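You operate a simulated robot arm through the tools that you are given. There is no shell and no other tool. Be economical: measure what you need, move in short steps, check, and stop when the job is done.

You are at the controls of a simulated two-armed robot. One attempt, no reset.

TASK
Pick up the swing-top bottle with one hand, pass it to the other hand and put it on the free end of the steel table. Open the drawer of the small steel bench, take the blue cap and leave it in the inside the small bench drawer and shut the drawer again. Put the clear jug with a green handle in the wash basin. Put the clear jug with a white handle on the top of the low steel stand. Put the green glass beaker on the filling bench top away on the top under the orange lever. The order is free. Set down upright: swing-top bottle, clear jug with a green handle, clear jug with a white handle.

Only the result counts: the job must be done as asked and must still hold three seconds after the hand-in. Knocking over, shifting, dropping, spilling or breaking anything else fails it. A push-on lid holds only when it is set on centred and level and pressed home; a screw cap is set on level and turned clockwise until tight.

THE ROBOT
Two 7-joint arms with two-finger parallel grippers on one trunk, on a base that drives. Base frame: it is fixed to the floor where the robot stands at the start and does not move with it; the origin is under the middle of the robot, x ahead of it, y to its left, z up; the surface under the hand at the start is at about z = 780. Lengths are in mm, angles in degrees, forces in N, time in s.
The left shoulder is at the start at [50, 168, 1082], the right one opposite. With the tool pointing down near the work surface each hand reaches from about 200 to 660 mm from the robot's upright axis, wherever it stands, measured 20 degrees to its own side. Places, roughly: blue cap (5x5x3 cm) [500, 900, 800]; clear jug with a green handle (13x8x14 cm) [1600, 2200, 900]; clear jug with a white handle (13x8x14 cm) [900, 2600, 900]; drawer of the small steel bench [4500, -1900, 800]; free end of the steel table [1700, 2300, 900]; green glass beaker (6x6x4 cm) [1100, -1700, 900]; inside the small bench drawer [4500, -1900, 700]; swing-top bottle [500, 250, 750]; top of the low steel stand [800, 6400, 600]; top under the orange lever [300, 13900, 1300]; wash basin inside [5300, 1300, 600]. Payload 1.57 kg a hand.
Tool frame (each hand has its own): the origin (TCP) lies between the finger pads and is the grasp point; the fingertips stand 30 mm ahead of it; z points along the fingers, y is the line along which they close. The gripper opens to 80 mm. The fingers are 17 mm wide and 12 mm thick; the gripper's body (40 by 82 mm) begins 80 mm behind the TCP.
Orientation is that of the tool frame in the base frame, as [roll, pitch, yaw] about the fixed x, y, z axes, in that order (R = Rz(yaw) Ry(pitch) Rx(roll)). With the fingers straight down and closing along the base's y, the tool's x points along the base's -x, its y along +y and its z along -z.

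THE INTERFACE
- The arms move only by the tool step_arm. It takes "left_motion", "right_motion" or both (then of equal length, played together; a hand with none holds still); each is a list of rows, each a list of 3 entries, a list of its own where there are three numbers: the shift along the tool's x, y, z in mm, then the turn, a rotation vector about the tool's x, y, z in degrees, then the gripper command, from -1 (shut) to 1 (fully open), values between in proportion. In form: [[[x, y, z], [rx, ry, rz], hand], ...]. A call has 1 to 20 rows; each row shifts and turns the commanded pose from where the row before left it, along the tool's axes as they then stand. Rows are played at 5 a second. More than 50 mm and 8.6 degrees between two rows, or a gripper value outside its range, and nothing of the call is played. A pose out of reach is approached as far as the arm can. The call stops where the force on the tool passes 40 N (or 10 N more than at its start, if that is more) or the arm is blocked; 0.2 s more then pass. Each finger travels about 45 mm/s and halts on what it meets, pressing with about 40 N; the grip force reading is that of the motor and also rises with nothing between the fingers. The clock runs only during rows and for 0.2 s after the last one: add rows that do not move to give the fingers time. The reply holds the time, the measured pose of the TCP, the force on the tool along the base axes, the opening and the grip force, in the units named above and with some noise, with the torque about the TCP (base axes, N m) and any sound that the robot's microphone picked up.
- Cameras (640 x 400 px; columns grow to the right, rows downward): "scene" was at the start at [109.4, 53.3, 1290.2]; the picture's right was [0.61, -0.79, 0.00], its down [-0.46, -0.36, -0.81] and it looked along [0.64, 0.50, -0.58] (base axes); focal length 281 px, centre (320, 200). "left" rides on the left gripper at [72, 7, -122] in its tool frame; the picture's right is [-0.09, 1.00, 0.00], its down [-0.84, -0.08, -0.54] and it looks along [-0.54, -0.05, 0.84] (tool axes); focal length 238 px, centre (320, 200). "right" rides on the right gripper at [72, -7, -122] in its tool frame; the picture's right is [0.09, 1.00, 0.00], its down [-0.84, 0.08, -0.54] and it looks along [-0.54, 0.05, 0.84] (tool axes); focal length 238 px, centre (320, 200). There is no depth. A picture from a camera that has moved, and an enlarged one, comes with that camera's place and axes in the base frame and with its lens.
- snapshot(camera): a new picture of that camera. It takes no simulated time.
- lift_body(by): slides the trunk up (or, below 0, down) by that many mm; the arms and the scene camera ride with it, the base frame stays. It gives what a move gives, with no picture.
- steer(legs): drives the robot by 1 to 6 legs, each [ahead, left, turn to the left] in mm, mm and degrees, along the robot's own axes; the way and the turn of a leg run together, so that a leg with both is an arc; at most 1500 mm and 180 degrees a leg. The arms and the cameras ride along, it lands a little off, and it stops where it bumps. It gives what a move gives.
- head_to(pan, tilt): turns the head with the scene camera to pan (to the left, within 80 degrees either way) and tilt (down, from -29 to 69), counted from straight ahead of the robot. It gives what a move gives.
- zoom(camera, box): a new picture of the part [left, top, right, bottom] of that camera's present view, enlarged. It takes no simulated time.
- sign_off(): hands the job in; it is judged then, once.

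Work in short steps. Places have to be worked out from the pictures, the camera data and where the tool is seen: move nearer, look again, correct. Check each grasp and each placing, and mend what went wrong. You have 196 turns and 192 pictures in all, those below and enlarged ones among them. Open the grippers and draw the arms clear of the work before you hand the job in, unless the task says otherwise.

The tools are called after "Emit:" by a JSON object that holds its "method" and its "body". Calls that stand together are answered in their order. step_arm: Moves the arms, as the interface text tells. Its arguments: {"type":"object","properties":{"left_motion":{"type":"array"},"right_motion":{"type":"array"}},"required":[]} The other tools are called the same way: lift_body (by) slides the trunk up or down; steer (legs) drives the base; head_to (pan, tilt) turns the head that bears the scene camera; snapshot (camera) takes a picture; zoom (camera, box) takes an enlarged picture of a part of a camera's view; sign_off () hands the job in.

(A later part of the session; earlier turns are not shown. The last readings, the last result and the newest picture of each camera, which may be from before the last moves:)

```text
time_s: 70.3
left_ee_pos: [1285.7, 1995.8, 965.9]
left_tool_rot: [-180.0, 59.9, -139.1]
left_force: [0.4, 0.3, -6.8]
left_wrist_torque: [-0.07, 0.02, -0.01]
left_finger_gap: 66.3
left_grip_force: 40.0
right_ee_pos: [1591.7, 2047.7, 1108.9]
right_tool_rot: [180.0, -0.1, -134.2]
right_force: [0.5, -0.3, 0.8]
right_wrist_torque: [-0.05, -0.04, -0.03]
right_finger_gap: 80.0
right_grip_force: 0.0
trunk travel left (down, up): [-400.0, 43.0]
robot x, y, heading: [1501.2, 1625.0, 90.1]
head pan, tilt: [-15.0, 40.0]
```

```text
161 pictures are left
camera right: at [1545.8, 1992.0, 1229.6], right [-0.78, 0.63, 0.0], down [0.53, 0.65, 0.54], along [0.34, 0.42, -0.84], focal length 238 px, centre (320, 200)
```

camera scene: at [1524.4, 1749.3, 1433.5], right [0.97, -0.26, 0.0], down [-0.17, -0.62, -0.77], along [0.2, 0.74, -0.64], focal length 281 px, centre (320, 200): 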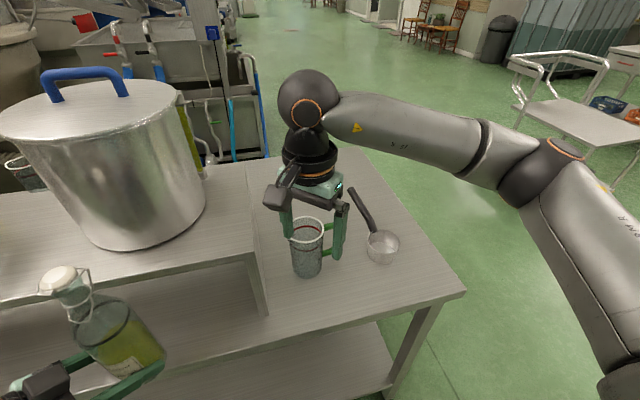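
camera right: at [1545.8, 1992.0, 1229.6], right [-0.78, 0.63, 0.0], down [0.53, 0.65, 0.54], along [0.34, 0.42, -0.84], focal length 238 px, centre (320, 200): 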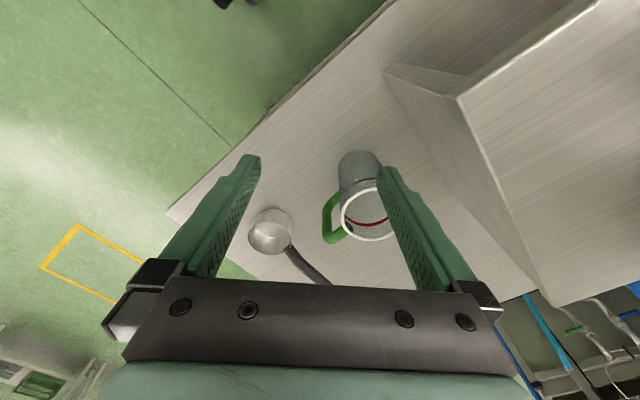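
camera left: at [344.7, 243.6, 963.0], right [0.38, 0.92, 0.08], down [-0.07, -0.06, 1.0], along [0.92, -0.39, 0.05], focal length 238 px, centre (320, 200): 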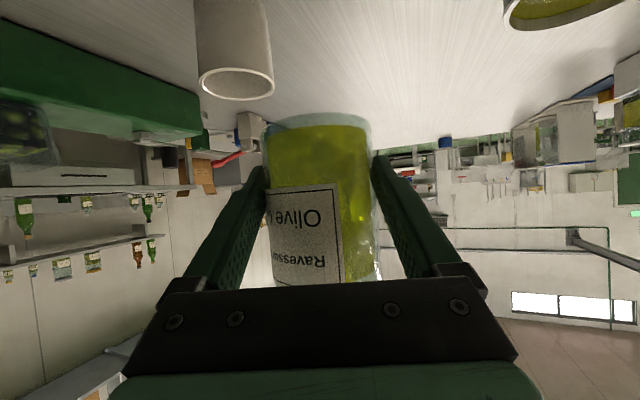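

Triangulation puts the jug rim at ≈(1598, 2132, 1035), so the table top is at ≈895. I zoom to see the jug's shape.

Emit:
{"method": "zoom", "body": {"camera": "right", "box": [300, 130, 420, 250]}}

Emit:
{"method": "zoom", "body": {"camera": "scene", "box": [250, 180, 410, 300]}}

```text
3.33 times, centred on (360, 190) of right
camera zoom: at [1545.8, 1992.0, 1229.6], right [-0.78, 0.63, 0.0], down [0.53, 0.65, 0.54], along [0.34, 0.42, -0.84], focal length 794 px, centre (187, 233)
```

zoom: 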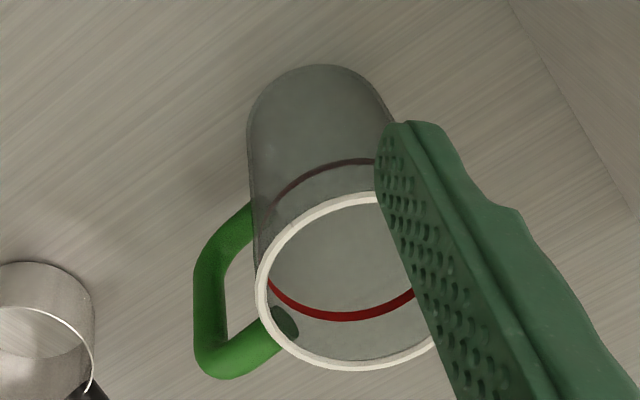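

```text
3.33 times, centred on (330, 240) of scene
camera zoom: at [1524.4, 1749.3, 1433.5], right [0.97, -0.26, 0.0], down [-0.17, -0.62, -0.77], along [0.2, 0.74, -0.64], focal length 936 px, centre (287, 67)
```

zoom: 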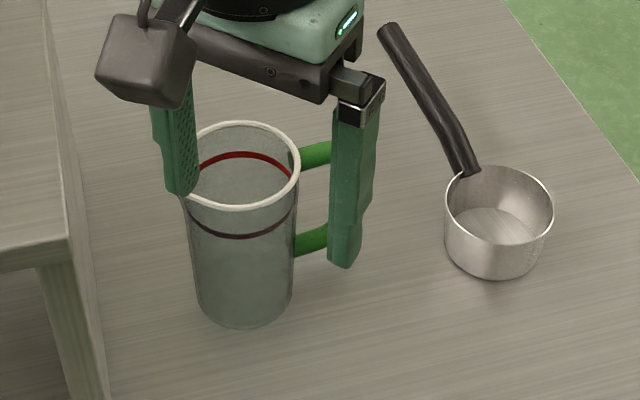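

Best estimate with the given 8 cm width: jug centre ≈(1606, 2170), rim ≈990, table ≈850. I move over the front-right rim point, staying high, and re-look.

Emit:
{"method": "step_arm", "body": {"right_motion": [[[-32, 12, 8], [0, 0, 0], 1], [[-32, 12, 8], [0, 0, 0], 1], [[-33, 13, 8], [0, 0, 0], 1], [[0, 0, 0], [0, 0, 0], 1]]}}

Emit:
{"method": "snapshot", "body": {"camera": "right"}}

Emit:
{"method": "zoom", "body": {"camera": "scene", "box": [220, 150, 420, 310]}}

```text
time_s: 71.3
left_ee_pos: [1284.9, 1995.5, 966.4]
left_tool_rot: [-179.9, 60.0, -139.2]
left_force: [0.4, 0.5, -5.3]
left_wrist_torque: [-0.06, 0.07, 0.0]
left_finger_gap: 66.5
left_grip_force: 40.0
right_ee_pos: [1633.9, 2145.4, 1085.9]
right_tool_rot: [-180.0, 0.0, -134.2]
right_force: [0.4, 0.7, -0.3]
right_wrist_torque: [0.01, -0.01, -0.01]
right_finger_gap: 80.3
right_grip_force: 0.1
trunk travel left (down, up): [-400.0, 43.0]
robot x, y, heading: [1503.1, 1630.0, 89.9]
head pan, tilt: [-15.0, 40.0]
```

```text
158 pictures are left
camera right: at [1588.1, 2089.0, 1207.1], right [-0.78, 0.63, 0.0], down [0.53, 0.65, 0.54], along [0.34, 0.42, -0.84], focal length 238 px, centre (320, 200)
```

right: 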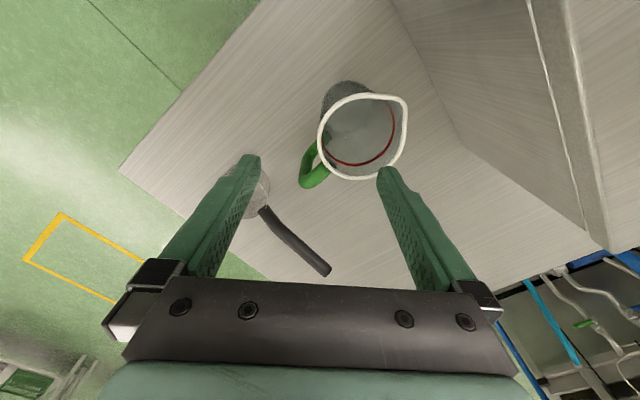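

```text
2.50 times, centred on (320, 230) of scene
camera zoom: at [1524.4, 1749.1, 1433.5], right [0.97, -0.26, 0.0], down [-0.17, -0.62, -0.77], along [0.2, 0.74, -0.64], focal length 702 px, centre (320, 125)
```

zoom: 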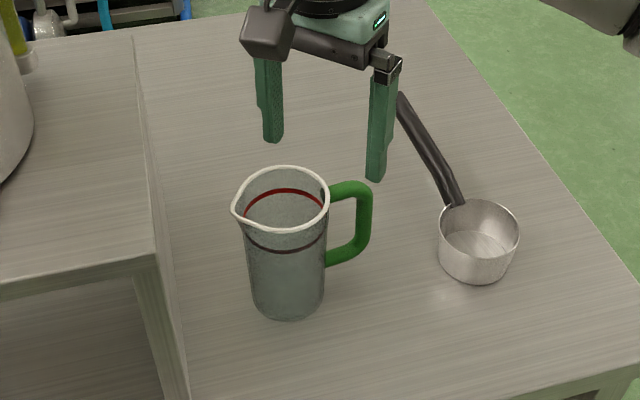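

Refined: rim centre ≈(1605, 2171, 985). The TCP is right over the rim wall; I descend 95 mm and check.

Emit:
{"method": "step_arm", "body": {"right_motion": [[[0, 0, 25], [0, 0, 0], 1], [[0, 0, 25], [0, 0, 0], 1], [[0, 0, 25], [0, 0, 0], 1], [[0, 0, 20], [0, 0, 0], 1], [[0, 0, 0], [0, 0, 0], 1]]}}

Emit:
{"method": "snapshot", "body": {"camera": "right"}}

Emit:
{"method": "zoom", "body": {"camera": "scene", "box": [220, 150, 420, 310]}}

```text
time_s: 72.5
left_ee_pos: [1285.5, 1995.1, 965.5]
left_tool_rot: [-180.0, 59.8, -139.1]
left_force: [-0.5, 0.1, -6.5]
left_wrist_torque: [-0.03, 0.05, 0.0]
left_finger_gap: 66.5
left_grip_force: 39.6
right_ee_pos: [1632.0, 2143.7, 988.1]
right_tool_rot: [180.0, -0.1, -134.2]
right_force: [-0.2, 0.0, 0.5]
right_wrist_torque: [-0.02, 0.0, 0.0]
right_finger_gap: 79.8
right_grip_force: 0.2
trunk travel left (down, up): [-400.0, 43.0]
robot x, y, heading: [1502.6, 1626.7, 90.2]
head pan, tilt: [-15.0, 40.0]
```

```text
156 pictures are left
camera right: at [1586.7, 2087.1, 1109.5], right [-0.78, 0.63, 0.0], down [0.53, 0.65, 0.54], along [0.34, 0.42, -0.84], focal length 238 px, centre (320, 200)
```

right: 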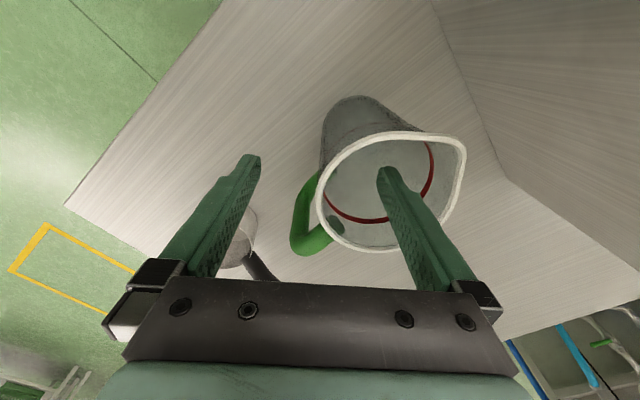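

```text
2.50 times, centred on (320, 230) of scene
camera zoom: at [1524.4, 1749.3, 1433.5], right [0.97, -0.26, 0.0], down [-0.17, -0.62, -0.77], along [0.2, 0.74, -0.64], focal length 702 px, centre (320, 125)
```

zoom: 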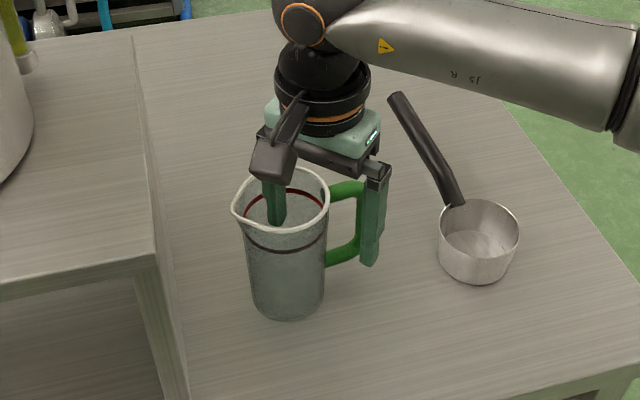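

The rim wall lies under the TCP, but the handle root is close; I shift 11 mm away from the handle, go 25 mm down and close gently.

Emit:
{"method": "step_arm", "body": {"right_motion": [[[11, 1, 0], [0, 0, 0], 1], [[0, 0, 25], [0, 0, 0], 1], [[0, 0, 0], [0, 0, 0], 0.5], [[0, 0, 0], [0, 0, 0], 0], [[0, 0, 0], [0, 0, 0], -0.5], [[0, 0, 0], [0, 0, 0], -1], [[0, 0, 0], [0, 0, 0], -1], [[0, 0, 0], [0, 0, 0], -1], [[0, 0, 0], [0, 0, 0], -1]]}}

Emit:
{"method": "snapshot", "body": {"camera": "right"}}

Emit:
{"method": "zoom", "body": {"camera": "scene", "box": [220, 150, 420, 310]}}

```text
time_s: 74.5
left_ee_pos: [1284.8, 1994.8, 966.7]
left_tool_rot: [180.0, 59.9, -139.1]
left_force: [0.0, -0.5, -5.8]
left_wrist_torque: [-0.04, 0.03, 0.0]
left_finger_gap: 66.2
left_grip_force: 40.5
right_ee_pos: [1624.6, 2136.3, 964.1]
right_tool_rot: [179.9, 0.1, -134.2]
right_force: [-0.5, 1.4, 3.9]
right_wrist_torque: [0.34, 0.2, -0.03]
right_finger_gap: 2.4
right_grip_force: 23.2
trunk travel left (down, up): [-400.0, 43.0]
robot x, y, heading: [1502.0, 1626.6, 90.0]
head pan, tilt: [-15.0, 40.0]
```

```text
154 pictures are left
camera right: at [1578.6, 2079.6, 1084.9], right [-0.78, 0.63, 0.0], down [0.53, 0.65, 0.54], along [0.34, 0.42, -0.84], focal length 238 px, centre (320, 200)
```

right: 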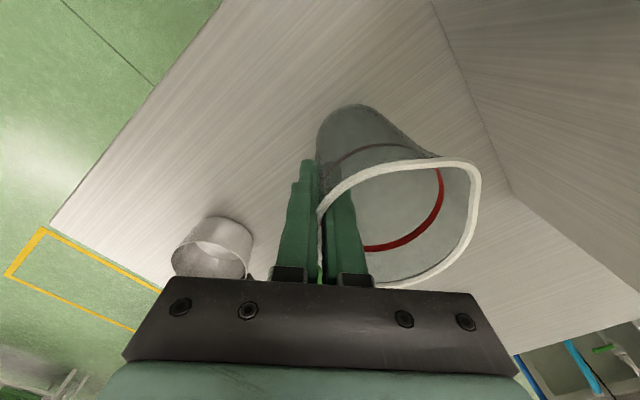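

```text
2.50 times, centred on (320, 230) of scene
camera zoom: at [1524.4, 1749.1, 1433.5], right [0.97, -0.26, 0.0], down [-0.17, -0.62, -0.77], along [0.2, 0.74, -0.64], focal length 702 px, centre (320, 125)
```

zoom: 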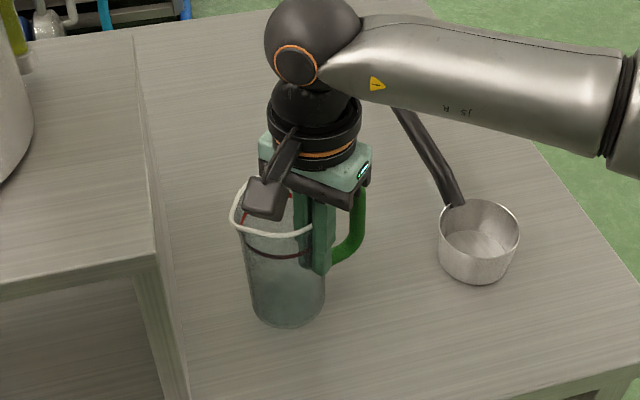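

Wall pinched (gap 2.4). I let the grip build up and lift 70 mm.

Emit:
{"method": "step_arm", "body": {"right_motion": [[[0, 0, 0], [0, 0, 0], -1], [[0, 0, 0], [0, 0, 0], -1], [[0, 0, -10], [0, 0, 0], -1], [[0, 0, -20], [0, 0, 0], -1], [[0, 0, -20], [0, 0, 0], -1], [[0, 0, -20], [0, 0, 0], -1], [[0, 0, 0], [0, 0, 0], -1]]}}

Emit:
{"method": "snapshot", "body": {"camera": "right"}}

Emit:
{"method": "snapshot", "body": {"camera": "scene"}}

```text
time_s: 76.1
left_ee_pos: [1285.4, 1995.0, 965.2]
left_tool_rot: [-179.9, 59.9, -139.2]
left_force: [0.2, 0.4, -6.6]
left_wrist_torque: [-0.06, 0.05, -0.02]
left_finger_gap: 66.2
left_grip_force: 40.5
right_ee_pos: [1623.2, 2135.4, 1033.7]
right_tool_rot: [-179.9, -0.1, -134.3]
right_force: [-0.4, 0.5, -1.1]
right_wrist_torque: [-0.02, 0.01, -0.01]
right_finger_gap: 2.4
right_grip_force: 24.3
trunk travel left (down, up): [-400.0, 43.0]
robot x, y, heading: [1502.7, 1630.0, 90.1]
head pan, tilt: [-15.0, 40.0]
```

```text
152 pictures are left
camera right: at [1578.1, 2078.9, 1155.5], right [-0.78, 0.63, 0.0], down [0.53, 0.65, 0.54], along [0.34, 0.42, -0.84], focal length 238 px, centre (320, 200)
```

right: 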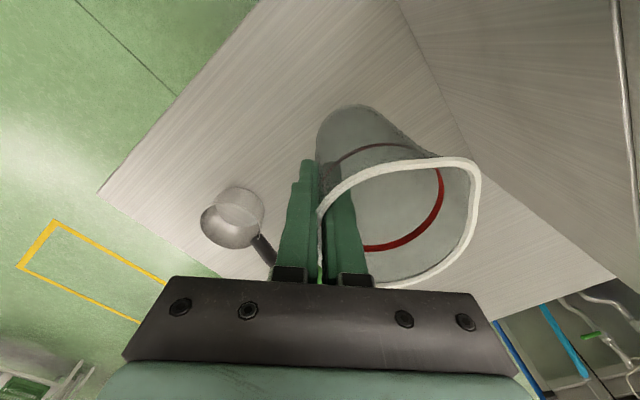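

```text
151 pictures are left
camera scene: at [1524.5, 1749.5, 1433.4], right [0.97, -0.26, 0.0], down [-0.17, -0.62, -0.77], along [0.2, 0.74, -0.64], focal length 281 px, centre (320, 200)
```

scene: 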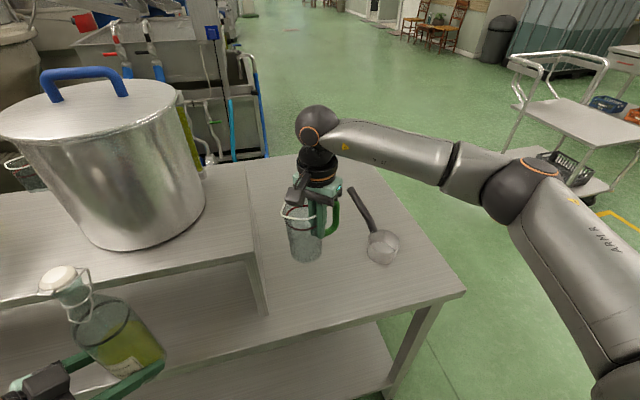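

The jug is lifted and hangs upright. I back off 300 mm, swing the jug to the right and bring the bottle forward.

Emit:
{"method": "steer", "body": {"legs": [[-300, 0, 0]]}}

Emit:
{"method": "step_arm", "body": {"left_motion": [[[0, 0, 0], [0, 0, 0], -1], [[-22.7, 0, 39.3], [0, 0, 0], -1], [[-22.7, 0, 39.3], [0, 0, 0], -1], [[-22.7, 0, 39.3], [0, 0, 0], -1], [[-22.7, 0, 39.3], [0, 0, 0], -1], [[-22.7, 0, 39.3], [0, 0, 0], -1], [[0, 0, 0], [0, 0, 0], -1]], "right_motion": [[[-5, -41, 0], [0, 0, 0], -1], [[-5, -41, 0], [0, 0, 0], -1], [[-5, -41, 0], [0, 0, 0], -1], [[-5, -41, 0], [0, 0, 0], -1], [[-5, -41, 0], [0, 0, 0], -1], [[-5, -41, 0], [0, 0, 0], -1], [[0, 0, 0], [0, 0, 0], -1]]}}

Emit:
{"method": "head_to", "body": {"pan": 0, "tilt": 40}}

Emit:
{"method": "snapshot", "body": {"camera": "scene"}}

```text
time_s: 78.1
left_ee_pos: [1285.8, 1695.1, 966.0]
left_tool_rot: [179.9, 59.8, -139.4]
left_force: [0.7, 0.4, -5.5]
left_wrist_torque: [-0.05, 0.03, 0.01]
left_finger_gap: 66.4
left_grip_force: 40.2
right_ee_pos: [1623.5, 1834.2, 1035.0]
right_tool_rot: [180.0, 0.0, -134.2]
right_force: [0.0, 0.3, -1.8]
right_wrist_torque: [0.0, 0.0, 0.0]
right_finger_gap: 2.4
right_grip_force: 23.8
trunk travel left (down, up): [-400.0, 43.0]
robot x, y, heading: [1501.4, 1329.2, 89.7]
head pan, tilt: [-15.0, 40.0]
```

```text
time_s: 79.7
left_ee_pos: [1457.4, 1844.4, 965.2]
left_tool_rot: [-180.0, 59.8, -139.2]
left_force: [-1.1, -0.3, -6.2]
left_wrist_torque: [-0.05, 0.01, -0.03]
left_finger_gap: 66.0
left_grip_force: 40.0
right_ee_pos: [1821.5, 1682.5, 1033.9]
right_tool_rot: [-179.9, -0.2, -134.3]
right_force: [-0.1, 0.2, -1.1]
right_wrist_torque: [-0.07, 0.01, -0.01]
right_finger_gap: 2.4
right_grip_force: 23.0
trunk travel left (down, up): [-400.0, 43.0]
robot x, y, heading: [1502.9, 1326.5, 90.2]
head pan, tilt: [-15.0, 40.0]
```

```text
time_s: 80.5
left_ee_pos: [1458.4, 1844.0, 964.3]
left_tool_rot: [-179.9, 60.0, -139.2]
left_force: [-0.3, -0.2, -6.5]
left_wrist_torque: [-0.05, 0.02, -0.02]
left_finger_gap: 66.3
left_grip_force: 40.1
right_ee_pos: [1821.8, 1681.7, 1034.9]
right_tool_rot: [179.9, -0.1, -134.3]
right_force: [0.0, 0.4, -0.9]
right_wrist_torque: [-0.05, -0.02, 0.01]
right_finger_gap: 2.6
right_grip_force: 23.9
trunk travel left (down, up): [-400.0, 43.0]
robot x, y, heading: [1501.6, 1325.2, 90.1]
head pan, tilt: [0.0, 40.0]
```

```text
150 pictures are left
camera scene: at [1502.5, 1451.4, 1433.4], right [1.0, 0.0, 0.0], down [0.0, -0.64, -0.77], along [0.0, 0.77, -0.64], focal length 281 px, centre (320, 200)
```

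scene: 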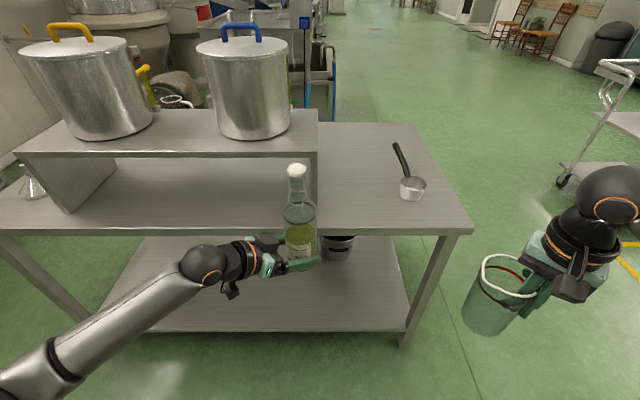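

Target for the bottle: about (1660, 2260) on the free end. I strafe and drive in part-way (raising the jug), then check.

Emit:
{"method": "step_arm", "body": {"right_motion": [[[0, 0, -30], [0, 0, 0], -1], [[0, 0, -30], [0, 0, 0], -1], [[0, 0, 0], [0, 0, 0], -1]]}}

Emit:
{"method": "steer", "body": {"legs": [[0, -202, 0], [330, 0, 0]]}}

Emit:
{"method": "snapshot", "body": {"camera": "scene"}}

Emit:
{"method": "snapshot", "body": {"camera": "left"}}

```text
time_s: 81.3
left_ee_pos: [1457.6, 1843.7, 965.6]
left_tool_rot: [180.0, 59.8, -139.2]
left_force: [-0.3, -0.1, -7.5]
left_wrist_torque: [-0.06, -0.02, 0.04]
left_finger_gap: 66.1
left_grip_force: 39.9
right_ee_pos: [1821.2, 1684.0, 1094.6]
right_tool_rot: [180.0, -0.1, -134.3]
right_force: [0.4, -0.1, -1.0]
right_wrist_torque: [-0.06, 0.02, 0.0]
right_finger_gap: 2.3
right_grip_force: 23.1
trunk travel left (down, up): [-400.0, 43.0]
robot x, y, heading: [1501.8, 1325.1, 89.7]
head pan, tilt: [0.0, 40.0]
```

```text
time_s: 85.5
left_ee_pos: [1664.0, 2160.5, 964.4]
left_tool_rot: [179.9, 59.6, -139.5]
left_force: [0.1, -0.4, -6.1]
left_wrist_torque: [-0.08, 0.09, 0.0]
left_finger_gap: 66.0
left_grip_force: 39.9
right_ee_pos: [2025.0, 2005.1, 1094.5]
right_tool_rot: [179.6, 0.0, -134.0]
right_force: [0.1, 0.5, -1.7]
right_wrist_torque: [-0.02, -0.03, -0.03]
right_finger_gap: 2.4
right_grip_force: 23.7
trunk travel left (down, up): [-400.0, 43.0]
robot x, y, heading: [1708.2, 1655.8, 90.4]
head pan, tilt: [0.0, 40.0]
```

```text
149 pictures are left
camera scene: at [1709.2, 1769.7, 1433.8], right [1.0, 0.0, 0.0], down [0.0, -0.64, -0.77], along [0.0, 0.77, -0.64], focal length 281 px, centre (320, 200)
```

scene: 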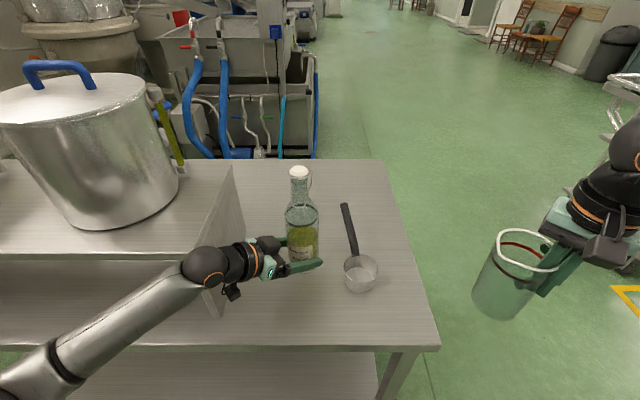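

```text
148 pictures are left
camera left: at [1553.0, 2073.2, 963.5], right [-0.61, 0.79, 0.08], down [0.02, -0.09, 1.0], along [0.79, 0.61, 0.04], focal length 238 px, centre (320, 200)
```

left: 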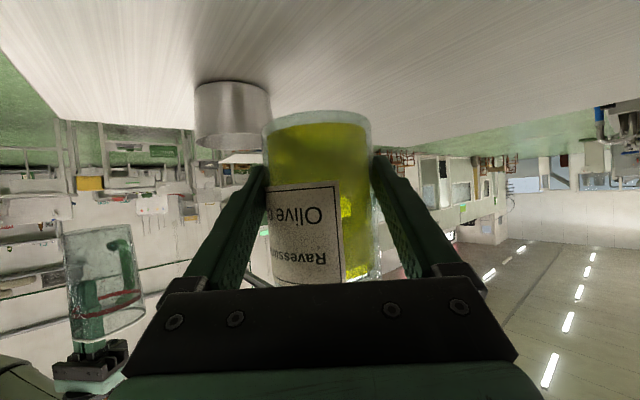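

All fine. I move the bottle to ≈(1675, 2260), then lower it 50 mm.

Emit:
{"method": "step_arm", "body": {"left_motion": [[[-12.3, 23, 21], [0, 0, 0], -1], [[-12.3, 23, 21], [0, 0, 0], -1], [[-12.3, 23, 21], [0, 0, 0], -1], [[0, 0, 0], [0, 0, 0], -1], [[17.3, 0, 10], [0, 0, 0], -1], [[17.3, 0, 10], [0, 0, 0], -1], [[8.7, 0, 5], [0, 0, 0], -1], [[0, 0, 0], [0, 0, 0], -1]]}}

Emit:
{"method": "snapshot", "body": {"camera": "left"}}

Emit:
{"method": "snapshot", "body": {"camera": "scene"}}

```text
time_s: 87.5
left_ee_pos: [1737.5, 2230.5, 936.1]
left_tool_rot: [179.1, 62.7, -145.9]
left_force: [0.2, 0.0, -6.0]
left_wrist_torque: [-0.04, 0.02, -0.03]
left_finger_gap: 66.3
left_grip_force: 40.0
right_ee_pos: [2033.1, 1993.8, 1094.0]
right_tool_rot: [179.2, 0.0, -134.2]
right_force: [-0.7, -0.5, -0.1]
right_wrist_torque: [0.02, 0.05, 0.01]
right_finger_gap: 2.4
right_grip_force: 23.3
trunk travel left (down, up): [-400.0, 43.0]
robot x, y, heading: [1707.2, 1647.1, 90.1]
head pan, tilt: [0.0, 40.0]
stopped in row 8 (left hand): the arm was blocked; the commanded pose is now the measured one
```

```text
147 pictures are left
camera left: at [1618.2, 2154.6, 928.9], right [-0.53, 0.84, 0.09], down [-0.03, -0.12, 0.99], along [0.84, 0.53, 0.09], focal length 238 px, centre (320, 200)
```

left: 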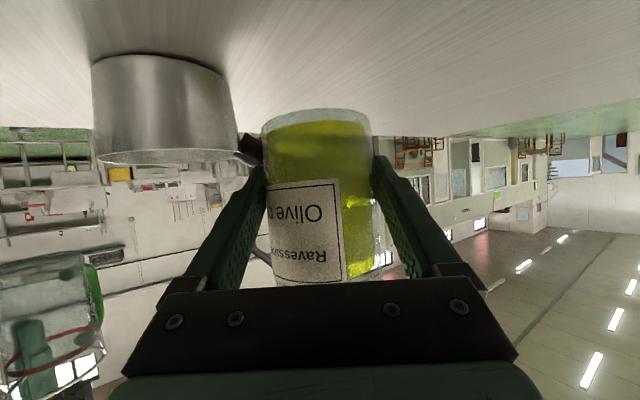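

```text
146 pictures are left
camera scene: at [1717.8, 1756.8, 1433.6], right [1.0, 0.0, -0.01], down [-0.01, -0.63, -0.77], along [0.0, 0.77, -0.63], focal length 281 px, centre (320, 200)
```

scene: 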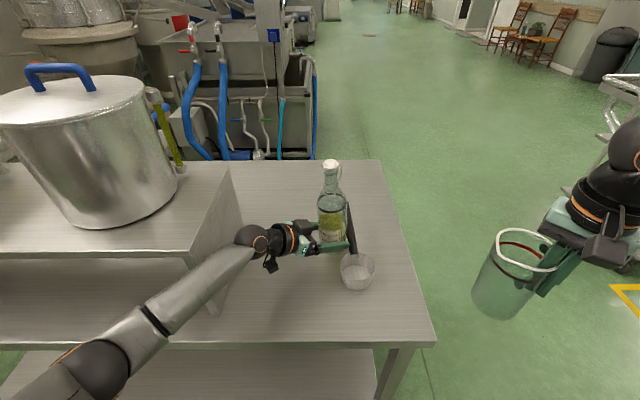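

The left forearm touched the riser's front corner (hand was coming in diagonally). I raise the trunk, back out, and will rotate the hand so it points straight ahead.

Emit:
{"method": "lift_body", "body": {"by": 40}}

Emit:
{"method": "steer", "body": {"legs": [[-320, 0, 0]]}}

Emit:
{"method": "step_arm", "body": {"left_motion": [[[0, 0, 0], [-7.36, 0, -4.25], -1], [[0, 0, 0], [-7.36, 0, -4.25], -1], [[0, 0, 0], [-7.36, 0, -4.25], -1], [[0, 0, 0], [-7.36, 0, -4.25], -1], [[0, 0, 0], [-7.36, 0, -4.25], -1], [[0, 0, 0], [-7.36, 0, -4.25], -1], [[0, 0, 0], [0, 0, 0], -1]]}}

Emit:
{"method": "snapshot", "body": {"camera": "scene"}}

Emit:
{"method": "snapshot", "body": {"camera": "left"}}

```text
time_s: 88.3
left_ee_pos: [1735.7, 2223.3, 937.8]
left_tool_rot: [-175.6, 59.4, -141.2]
left_force: [0.0, 0.6, -7.4]
left_wrist_torque: [-0.06, -0.01, 0.0]
left_finger_gap: 66.4
left_grip_force: 39.5
right_ee_pos: [2033.4, 2005.8, 1130.0]
right_tool_rot: [179.5, -0.3, -134.2]
right_force: [0.6, 0.4, -1.0]
right_wrist_torque: [-0.06, 0.0, -0.01]
right_finger_gap: 2.5
right_grip_force: 24.1
trunk travel left (down, up): [-440.0, 3.0]
robot x, y, heading: [1706.3, 1650.1, 89.8]
head pan, tilt: [0.0, 40.0]
```

```text
time_s: 90.4
left_ee_pos: [1711.2, 1937.9, 967.6]
left_tool_rot: [-179.8, 62.0, -143.1]
left_force: [0.8, -0.3, -7.0]
left_wrist_torque: [-0.01, 0.05, -0.01]
left_finger_gap: 66.4
left_grip_force: 39.5
right_ee_pos: [2025.1, 1693.7, 1133.8]
right_tool_rot: [-180.0, -0.1, -134.2]
right_force: [0.0, 0.1, -0.9]
right_wrist_torque: [-0.04, 0.01, 0.02]
right_finger_gap: 2.6
right_grip_force: 23.1
trunk travel left (down, up): [-440.0, 3.0]
robot x, y, heading: [1705.1, 1336.2, 90.0]
head pan, tilt: [0.0, 40.0]
```

```text
time_s: 91.8
left_ee_pos: [1597.7, 1962.3, 945.8]
left_tool_rot: [160.0, 60.1, -108.4]
left_force: [0.3, -0.3, -5.8]
left_wrist_torque: [-0.04, 0.06, 0.04]
left_finger_gap: 66.3
left_grip_force: 40.4
right_ee_pos: [2025.1, 1694.5, 1133.3]
right_tool_rot: [-179.9, -0.1, -134.2]
right_force: [-0.2, 0.2, -1.2]
right_wrist_torque: [-0.01, -0.02, -0.02]
right_finger_gap: 2.6
right_grip_force: 23.8
trunk travel left (down, up): [-440.0, 3.0]
robot x, y, heading: [1704.0, 1338.4, 90.0]
head pan, tilt: [0.0, 40.0]
stopped in row 6 (left hand): the arm was blocked; the commanded pose is now the measured one
```

```text
145 pictures are left
camera scene: at [1706.6, 1461.2, 1473.4], right [1.0, 0.0, 0.0], down [0.0, -0.64, -0.77], along [0.0, 0.77, -0.64], focal length 281 px, centre (320, 200)
```

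scene: 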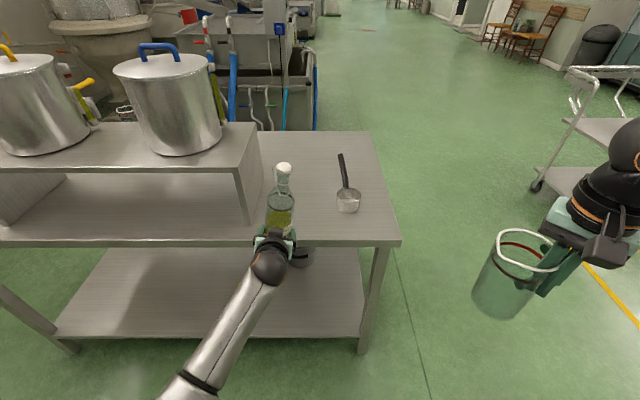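

```text
144 pictures are left
camera left: at [1588.6, 1821.2, 940.0], right [-0.97, 0.06, 0.25], down [0.24, -0.08, 0.97], along [0.07, 0.99, 0.07], focal length 238 px, centre (320, 200)
```

left: 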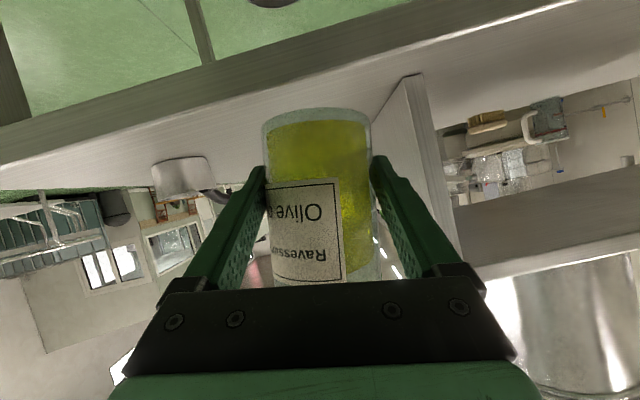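

The arm ran into a joint limit at full stretch, tilting the bottle about 20°. I pull the hand back first, then level it.

Emit:
{"method": "step_arm", "body": {"left_motion": [[[16.5, 0, -31], [0, 0, 0], -1], [[16.5, 0, -31], [0, 0, 0], -1], [[16.5, 0, -31], [0, 0, 0], -1], [[16.5, 0, -31], [0, 0, 0], -1], [[0, 0, 0], [6.7, 0, 0], -1], [[0, 0, 0], [6.7, 0, 0], -1], [[0, 0, 0], [6.7, 0, 0], -1], [[0, 0, 0], [0, 0, 0], -1]]}}

Emit:
{"method": "snapshot", "body": {"camera": "scene"}}

Emit:
{"method": "snapshot", "body": {"camera": "left"}}

```text
time_s: 93.5
left_ee_pos: [1598.7, 1822.9, 945.6]
left_tool_rot: [-179.5, 60.5, -108.1]
left_force: [-0.3, -0.2, -6.7]
left_wrist_torque: [-0.07, 0.0, 0.0]
left_finger_gap: 66.1
left_grip_force: 40.3
right_ee_pos: [2025.9, 1692.2, 1134.0]
right_tool_rot: [-180.0, -0.1, -134.3]
right_force: [-0.2, 0.4, -1.1]
right_wrist_torque: [-0.05, 0.0, -0.02]
right_finger_gap: 2.7
right_grip_force: 22.8
trunk travel left (down, up): [-440.0, 3.0]
robot x, y, heading: [1707.0, 1335.1, 90.1]
head pan, tilt: [0.0, 40.0]
```

```text
143 pictures are left
camera scene: at [1706.6, 1461.2, 1473.4], right [1.0, 0.0, 0.0], down [0.0, -0.64, -0.77], along [0.0, 0.77, -0.64], focal length 281 px, centre (320, 200)
```

scene: 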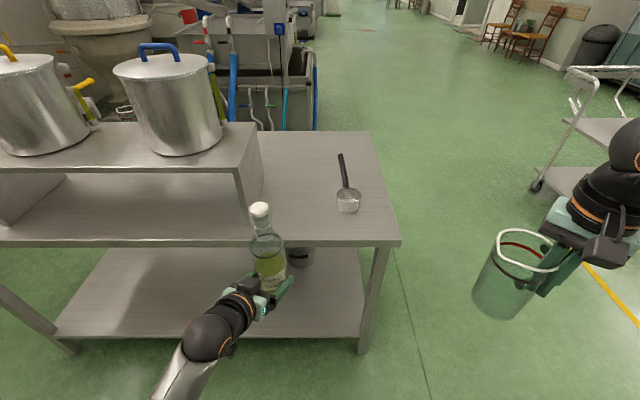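

```text
142 pictures are left
camera left: at [1547.8, 1690.0, 943.2], right [-0.93, 0.36, 0.08], down [0.05, -0.08, 1.0], along [0.36, 0.93, 0.06], focal length 238 px, centre (320, 200)
```

left: 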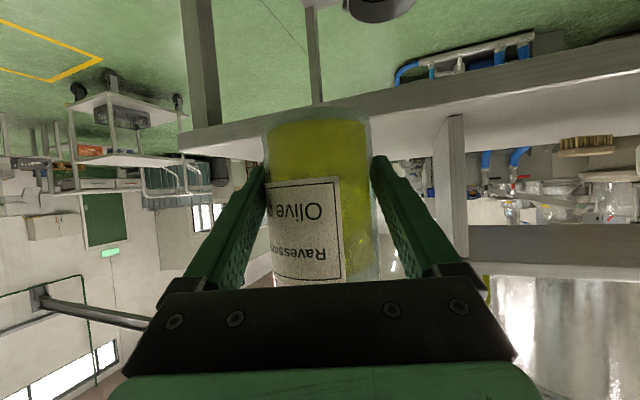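

Level again at a comfortable spot. I strafe right 76 and drive ahead 355 so the bottle stands over ≈(1675, 2180).

Emit:
{"method": "steer", "body": {"legs": [[0, -76, 0], [355, 0, 0]]}}

Emit:
{"method": "snapshot", "body": {"camera": "scene"}}

Emit:
{"method": "snapshot", "body": {"camera": "left"}}

```text
time_s: 96.8
left_ee_pos: [1677.1, 2174.1, 945.6]
left_tool_rot: [-179.7, 60.4, -108.2]
left_force: [0.3, -0.1, -6.1]
left_wrist_torque: [-0.03, 0.02, -0.01]
left_finger_gap: 66.1
left_grip_force: 40.0
right_ee_pos: [2103.7, 2044.2, 1134.6]
right_tool_rot: [-179.9, -0.1, -134.4]
right_force: [-0.6, 0.9, -0.9]
right_wrist_torque: [-0.04, 0.02, -0.01]
right_finger_gap: 2.2
right_grip_force: 24.0
trunk travel left (down, up): [-440.0, 3.0]
robot x, y, heading: [1785.9, 1687.7, 89.9]
head pan, tilt: [0.0, 40.0]
```

```text
141 pictures are left
camera scene: at [1785.7, 1812.6, 1473.4], right [1.0, 0.0, 0.0], down [0.0, -0.64, -0.77], along [0.0, 0.77, -0.64], focal length 281 px, centre (320, 200)
```

scene: 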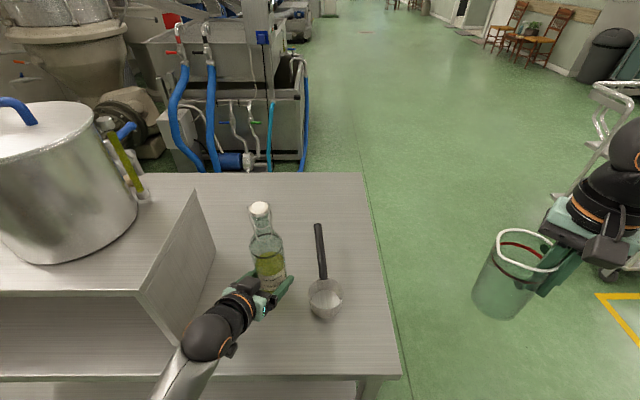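

```text
140 pictures are left
camera left: at [1626.9, 2041.7, 943.1], right [-0.93, 0.36, 0.08], down [0.05, -0.08, 1.0], along [0.36, 0.93, 0.05], focal length 238 px, centre (320, 200)
```

left: 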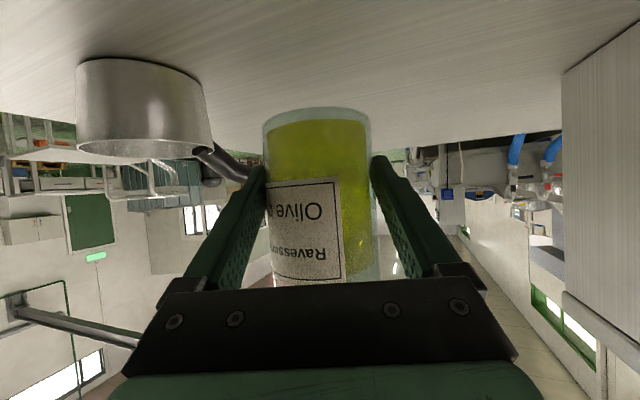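

Bottle is left of the ladle, clear of everything. I lower it: 30 mm quickly, then small steps until contact.

Emit:
{"method": "step_arm", "body": {"left_motion": [[[8.7, 0, 4.9], [0, 0, 0], -1], [[8.7, 0, 4.9], [0, 0, 0], -1], [[8.7, 0, 4.9], [0, 0, 0], -1], [[3.5, 0, 2], [0, 0, 0], -1], [[3.5, 0, 2], [0, 0, 0], -1], [[3.5, 0, 2], [0, 0, 0], -1], [[0, 0, 0], [0, 0, 0], -1]]}}

Emit:
{"method": "snapshot", "body": {"camera": "left"}}

```text
time_s: 98.4
left_ee_pos: [1677.3, 2174.1, 904.5]
left_tool_rot: [-179.7, 60.4, -108.3]
left_force: [-0.2, 0.6, -6.3]
left_wrist_torque: [-0.07, 0.02, 0.02]
left_finger_gap: 66.2
left_grip_force: 39.9
right_ee_pos: [2104.5, 2043.5, 1133.6]
right_tool_rot: [-180.0, -0.1, -134.4]
right_force: [0.6, -0.6, -0.4]
right_wrist_torque: [-0.03, -0.01, -0.04]
right_finger_gap: 2.3
right_grip_force: 23.6
trunk travel left (down, up): [-440.0, 3.0]
robot x, y, heading: [1783.6, 1684.5, 89.9]
head pan, tilt: [0.0, 40.0]
```

```text
139 pictures are left
camera left: at [1626.8, 2041.1, 901.2], right [-0.93, 0.36, 0.08], down [0.05, -0.08, 1.0], along [0.36, 0.93, 0.05], focal length 238 px, centre (320, 200)
```

left: 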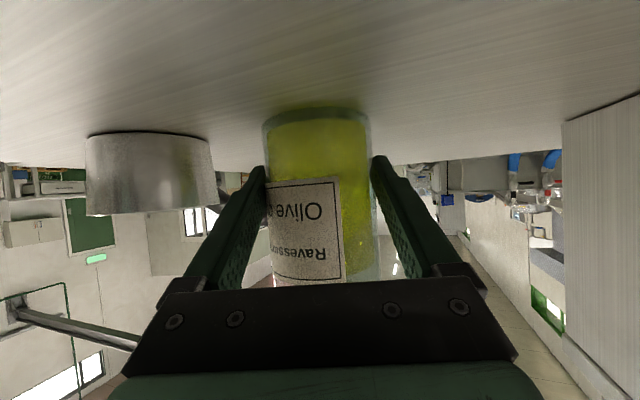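

Almost touching. I continue in 3 mm steps until the force changes.

Emit:
{"method": "step_arm", "body": {"left_motion": [[[2.6, 0, 1.5], [0, 0, 0], -1], [[2.6, 0, 1.5], [0, 0, 0], -1], [[2.6, 0, 1.5], [0, 0, 0], -1], [[2.6, 0, 1.5], [0, 0, 0], -1], [[2.6, 0, 1.5], [0, 0, 0], -1], [[2.6, 0, 1.5], [0, 0, 0], -1]]}}

Emit:
{"method": "snapshot", "body": {"camera": "left"}}

```text
time_s: 99.8
left_ee_pos: [1678.5, 2173.6, 894.1]
left_tool_rot: [-179.9, 61.5, -108.6]
left_force: [-2.6, 1.5, 24.4]
left_wrist_torque: [0.26, 0.03, 0.03]
left_finger_gap: 66.5
left_grip_force: 39.6
right_ee_pos: [2103.7, 2040.7, 1134.7]
right_tool_rot: [179.8, 0.0, -134.4]
right_force: [0.1, -0.2, -0.5]
right_wrist_torque: [-0.03, 0.0, 0.0]
right_finger_gap: 2.3
right_grip_force: 23.8
trunk travel left (down, up): [-440.0, 3.0]
robot x, y, heading: [1786.7, 1686.6, 89.7]
head pan, tilt: [0.0, 40.0]
```

```text
138 pictures are left
camera left: at [1627.5, 2042.2, 887.9], right [-0.93, 0.36, 0.08], down [0.05, -0.1, 0.99], along [0.36, 0.93, 0.07], focal length 238 px, centre (320, 200)
```

left: 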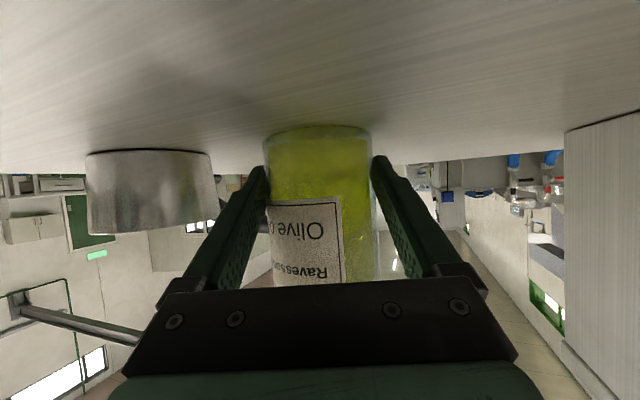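

Contact made (table ≈850). I relieve the push by 6 mm, open, and withdraw along the tool axis.

Emit:
{"method": "step_arm", "body": {"left_motion": [[[-4.3, 0, -2.5], [0, 0, 0], -1], [[-2.6, 0, -1.5], [0, 0, 0], -1], [[0, 0, 0], [0, 0, 0], 0.5], [[0, 0, 0], [0, 0, 0], 1], [[0, 0, 0], [0, 0, 0], 1], [[0, 0, 0], [0, 0, 0], 1], [[0, 0, 0], [0, 0, 0], 1]]}}

Emit:
{"method": "snapshot", "body": {"camera": "left"}}

Emit:
{"method": "step_arm", "body": {"left_motion": [[[0, 0, -15], [0, 0, 0], 1], [[0, 0, -20], [0, 0, 0], 1], [[0, 0, -35], [0, 0, 0], 1], [[0, 0, -40], [0, 0, 0], 1], [[0, 0, -40], [0, 0, 0], 1], [[0, 0, 0], [0, 0, 0], 1]]}}

Emit:
{"method": "snapshot", "body": {"camera": "scene"}}

```text
time_s: 101.4
left_ee_pos: [1677.8, 2173.3, 895.4]
left_tool_rot: [-179.7, 60.5, -108.3]
left_force: [-0.2, -0.2, 0.0]
left_wrist_torque: [0.02, 0.0, -0.04]
left_finger_gap: 79.9
left_grip_force: 0.1
right_ee_pos: [2104.6, 2043.3, 1134.6]
right_tool_rot: [-179.9, -0.2, -134.4]
right_force: [-0.7, 0.0, -1.5]
right_wrist_torque: [-0.06, -0.03, 0.02]
right_finger_gap: 2.9
right_grip_force: 24.3
trunk travel left (down, up): [-440.0, 3.0]
robot x, y, heading: [1786.4, 1686.1, 89.7]
head pan, tilt: [0.0, 40.0]
```

```text
137 pictures are left
camera left: at [1626.3, 2040.8, 891.4], right [-0.93, 0.36, 0.08], down [0.05, -0.08, 1.0], along [0.36, 0.93, 0.06], focal length 238 px, centre (320, 200)
```

left: 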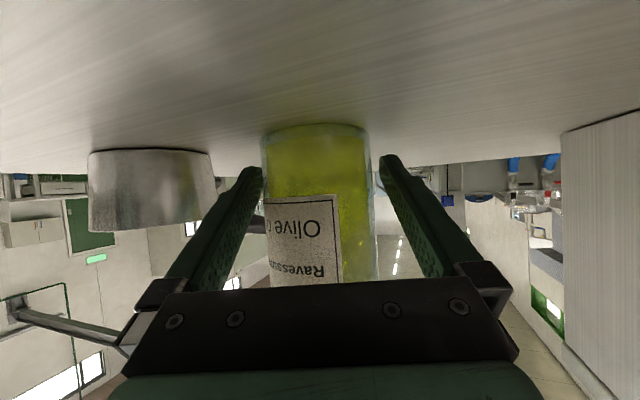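

```text
time_s: 102.8
left_ee_pos: [1634.7, 2047.0, 970.2]
left_tool_rot: [-179.7, 60.5, -108.3]
left_force: [-0.4, 0.4, 0.9]
left_wrist_torque: [0.02, 0.01, -0.03]
left_finger_gap: 79.9
left_grip_force: 0.2
right_ee_pos: [2104.4, 2043.1, 1133.6]
right_tool_rot: [-180.0, -0.1, -134.4]
right_force: [-0.3, 1.2, -1.3]
right_wrist_torque: [0.01, -0.01, 0.02]
right_finger_gap: 2.6
right_grip_force: 23.4
trunk travel left (down, up): [-440.0, 3.0]
robot x, y, heading: [1787.3, 1685.2, 89.9]
head pan, tilt: [0.0, 40.0]
```

```text
136 pictures are left
camera scene: at [1785.8, 1811.7, 1473.5], right [1.0, 0.0, 0.0], down [0.0, -0.64, -0.77], along [0.0, 0.77, -0.64], focal length 281 px, centre (320, 200)
```

scene: 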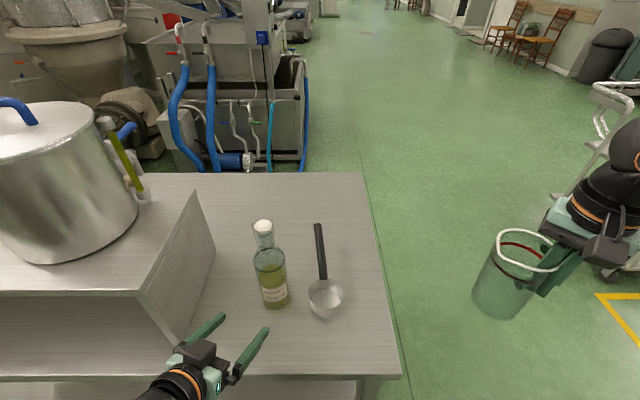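

The bottle stands upright at ≈(1681, 2185). To be safely within the free end (≈y 2300), I regrasp and shift it about 75 mm further back.

Emit:
{"method": "step_arm", "body": {"left_motion": [[[0, 0, 40], [0, 0, 0], 1], [[0, 0, 40], [0, 0, 0], 1], [[0, 0, 35], [0, 0, 0], 1], [[0, 0, 20], [0, 0, 0], 1], [[0, 0, 12], [0, 0, 0], 1], [[0, 0, 0], [0, 0, 0], 0.5], [[0, 0, 0], [0, 0, 0], -0.5], [[0, 0, 0], [0, 0, 0], -1], [[0, 0, 0], [0, 0, 0], -1], [[0, 0, 0], [0, 0, 0], -1], [[-8.7, 0, -5], [0, 0, 0], -1], [[-8.7, 0, -5], [0, 0, 0], -1], [[-12.7, 3.1, 21.9], [0, 0, 0], -1], [[-12.7, 3.1, 21.9], [0, 0, 0], -1], [[-12.7, 3.1, 21.9], [0, 0, 0], -1], [[0, 0, 0], [0, 0, 0], -1]]}}

Emit:
{"method": "snapshot", "body": {"camera": "scene"}}

Emit:
{"method": "snapshot", "body": {"camera": "left"}}

```text
time_s: 106.2
left_ee_pos: [1692.4, 2244.4, 915.6]
left_tool_rot: [-179.6, 60.5, -108.2]
left_force: [-0.5, 0.4, -6.7]
left_wrist_torque: [-0.05, 0.03, -0.03]
left_finger_gap: 66.2
left_grip_force: 39.7
right_ee_pos: [2104.0, 2044.4, 1134.0]
right_tool_rot: [-179.9, -0.2, -134.4]
right_force: [0.6, -0.3, -1.5]
right_wrist_torque: [0.0, 0.02, 0.05]
right_finger_gap: 2.4
right_grip_force: 24.3
trunk travel left (down, up): [-440.0, 3.0]
robot x, y, heading: [1786.8, 1685.1, 89.9]
head pan, tilt: [0.0, 40.0]
```

```text
135 pictures are left
camera scene: at [1785.6, 1811.7, 1473.5], right [1.0, 0.0, 0.0], down [0.0, -0.64, -0.77], along [0.0, 0.77, -0.64], focal length 281 px, centre (320, 200)
```

scene: 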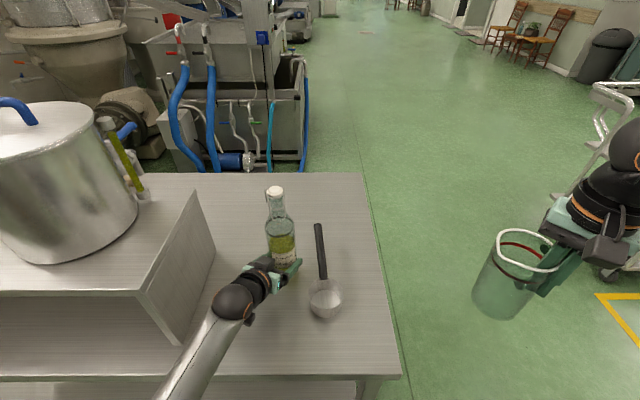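

```text
134 pictures are left
camera left: at [1642.0, 2113.2, 913.3], right [-0.93, 0.36, 0.08], down [0.05, -0.08, 1.0], along [0.36, 0.93, 0.05], focal length 238 px, centre (320, 200)
```

left: 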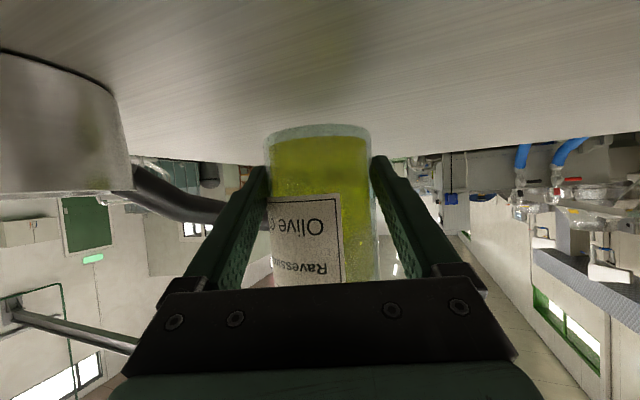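

Held level at (1692, 2244). Lower to contact, release.

Emit:
{"method": "step_arm", "body": {"left_motion": [[[8.7, 0, 5], [0, 0, 0], -1], [[4.3, 0, 2.5], [0, 0, 0], -1], [[2.6, 0, 1.5], [0, 0, 0], -1], [[2.2, 0, 1.2], [0, 0, 0], -1], [[0, 0, 0], [0, 0, 0], -1]]}}

```text
time_s: 107.4
left_ee_pos: [1692.9, 2245.5, 896.1]
left_tool_rot: [-179.7, 60.4, -108.3]
left_force: [-1.2, -1.0, -6.3]
left_wrist_torque: [-0.04, 0.04, -0.01]
left_finger_gap: 66.4
left_grip_force: 40.1
right_ee_pos: [2104.3, 2044.7, 1132.7]
right_tool_rot: [-180.0, -0.2, -134.4]
right_force: [-0.4, 0.8, -0.4]
right_wrist_torque: [-0.02, -0.01, -0.02]
right_finger_gap: 2.2
right_grip_force: 23.2
trunk travel left (down, up): [-440.0, 3.0]
robot x, y, heading: [1783.6, 1685.7, 89.7]
head pan, tilt: [0.0, 40.0]
```

Still hanging by its weight; two small steps more, then release if touching.

Emit:
{"method": "step_arm", "body": {"left_motion": [[[1.3, 0, 0.75], [0, 0, 0], -1], [[1.3, 0, 0.75], [0, 0, 0], -1], [[0, 0, 0], [0, 0, 0], -1]]}}

```text
time_s: 108.2
left_ee_pos: [1692.8, 2245.6, 894.1]
left_tool_rot: [-179.7, 60.6, -108.3]
left_force: [-1.7, -3.0, 2.8]
left_wrist_torque: [-0.3, 0.09, 0.02]
left_finger_gap: 66.4
left_grip_force: 39.9
right_ee_pos: [2105.6, 2042.7, 1135.4]
right_tool_rot: [-180.0, 0.0, -134.4]
right_force: [0.3, 0.0, -1.4]
right_wrist_torque: [-0.05, 0.03, -0.03]
right_finger_gap: 2.4
right_grip_force: 23.7
trunk travel left (down, up): [-440.0, 3.0]
robot x, y, heading: [1784.2, 1688.5, 89.8]
head pan, tilt: [0.0, 40.0]
```

Now it rests on the table. I open and retreat.

Emit:
{"method": "step_arm", "body": {"left_motion": [[[0, 0, 0], [0, 0, 0], 0.5], [[0, 0, 0], [0, 0, 0], 1], [[0, 0, 0], [0, 0, 0], 1], [[0, 0, 0], [0, 0, 0], 1], [[0, 0, -15], [0, 0, 0], 1], [[0, 0, -25], [0, 0, 0], 1], [[0, 0, -40], [0, 0, 0], 1], [[0, 0, -40], [0, 0, 0], 1], [[0, 0, -40], [0, 0, 0], 1], [[0, 0, -40], [0, 0, 0], 1], [[0, 0, 0], [0, 0, 0], 1]]}}

Emit:
{"method": "snapshot", "body": {"camera": "scene"}}

```text
time_s: 110.6
left_ee_pos: [1637.7, 2077.6, 992.2]
left_tool_rot: [-179.7, 60.6, -108.3]
left_force: [0.2, 0.6, -0.2]
left_wrist_torque: [0.01, 0.0, -0.05]
left_finger_gap: 79.9
left_grip_force: 0.0
right_ee_pos: [2103.9, 2044.2, 1134.0]
right_tool_rot: [-179.9, -0.1, -134.5]
right_force: [-0.3, 0.5, -1.2]
right_wrist_torque: [0.0, -0.02, -0.01]
right_finger_gap: 2.5
right_grip_force: 23.9
trunk travel left (down, up): [-440.0, 3.0]
robot x, y, heading: [1781.5, 1687.1, 89.7]
head pan, tilt: [0.0, 40.0]
```

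```text
133 pictures are left
camera scene: at [1785.9, 1811.7, 1473.5], right [1.0, 0.0, 0.0], down [0.0, -0.64, -0.77], along [0.0, 0.77, -0.64], focal length 281 px, centre (320, 200)
```

scene: 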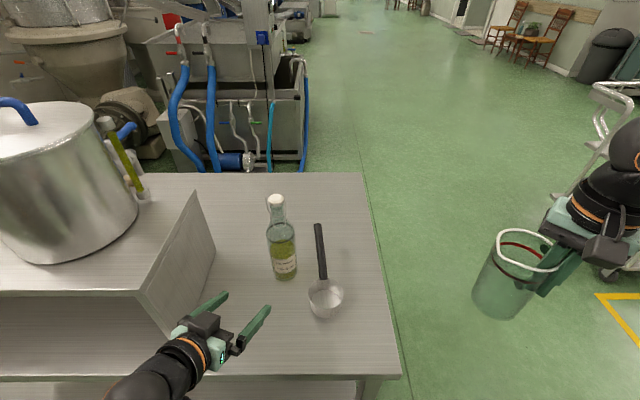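

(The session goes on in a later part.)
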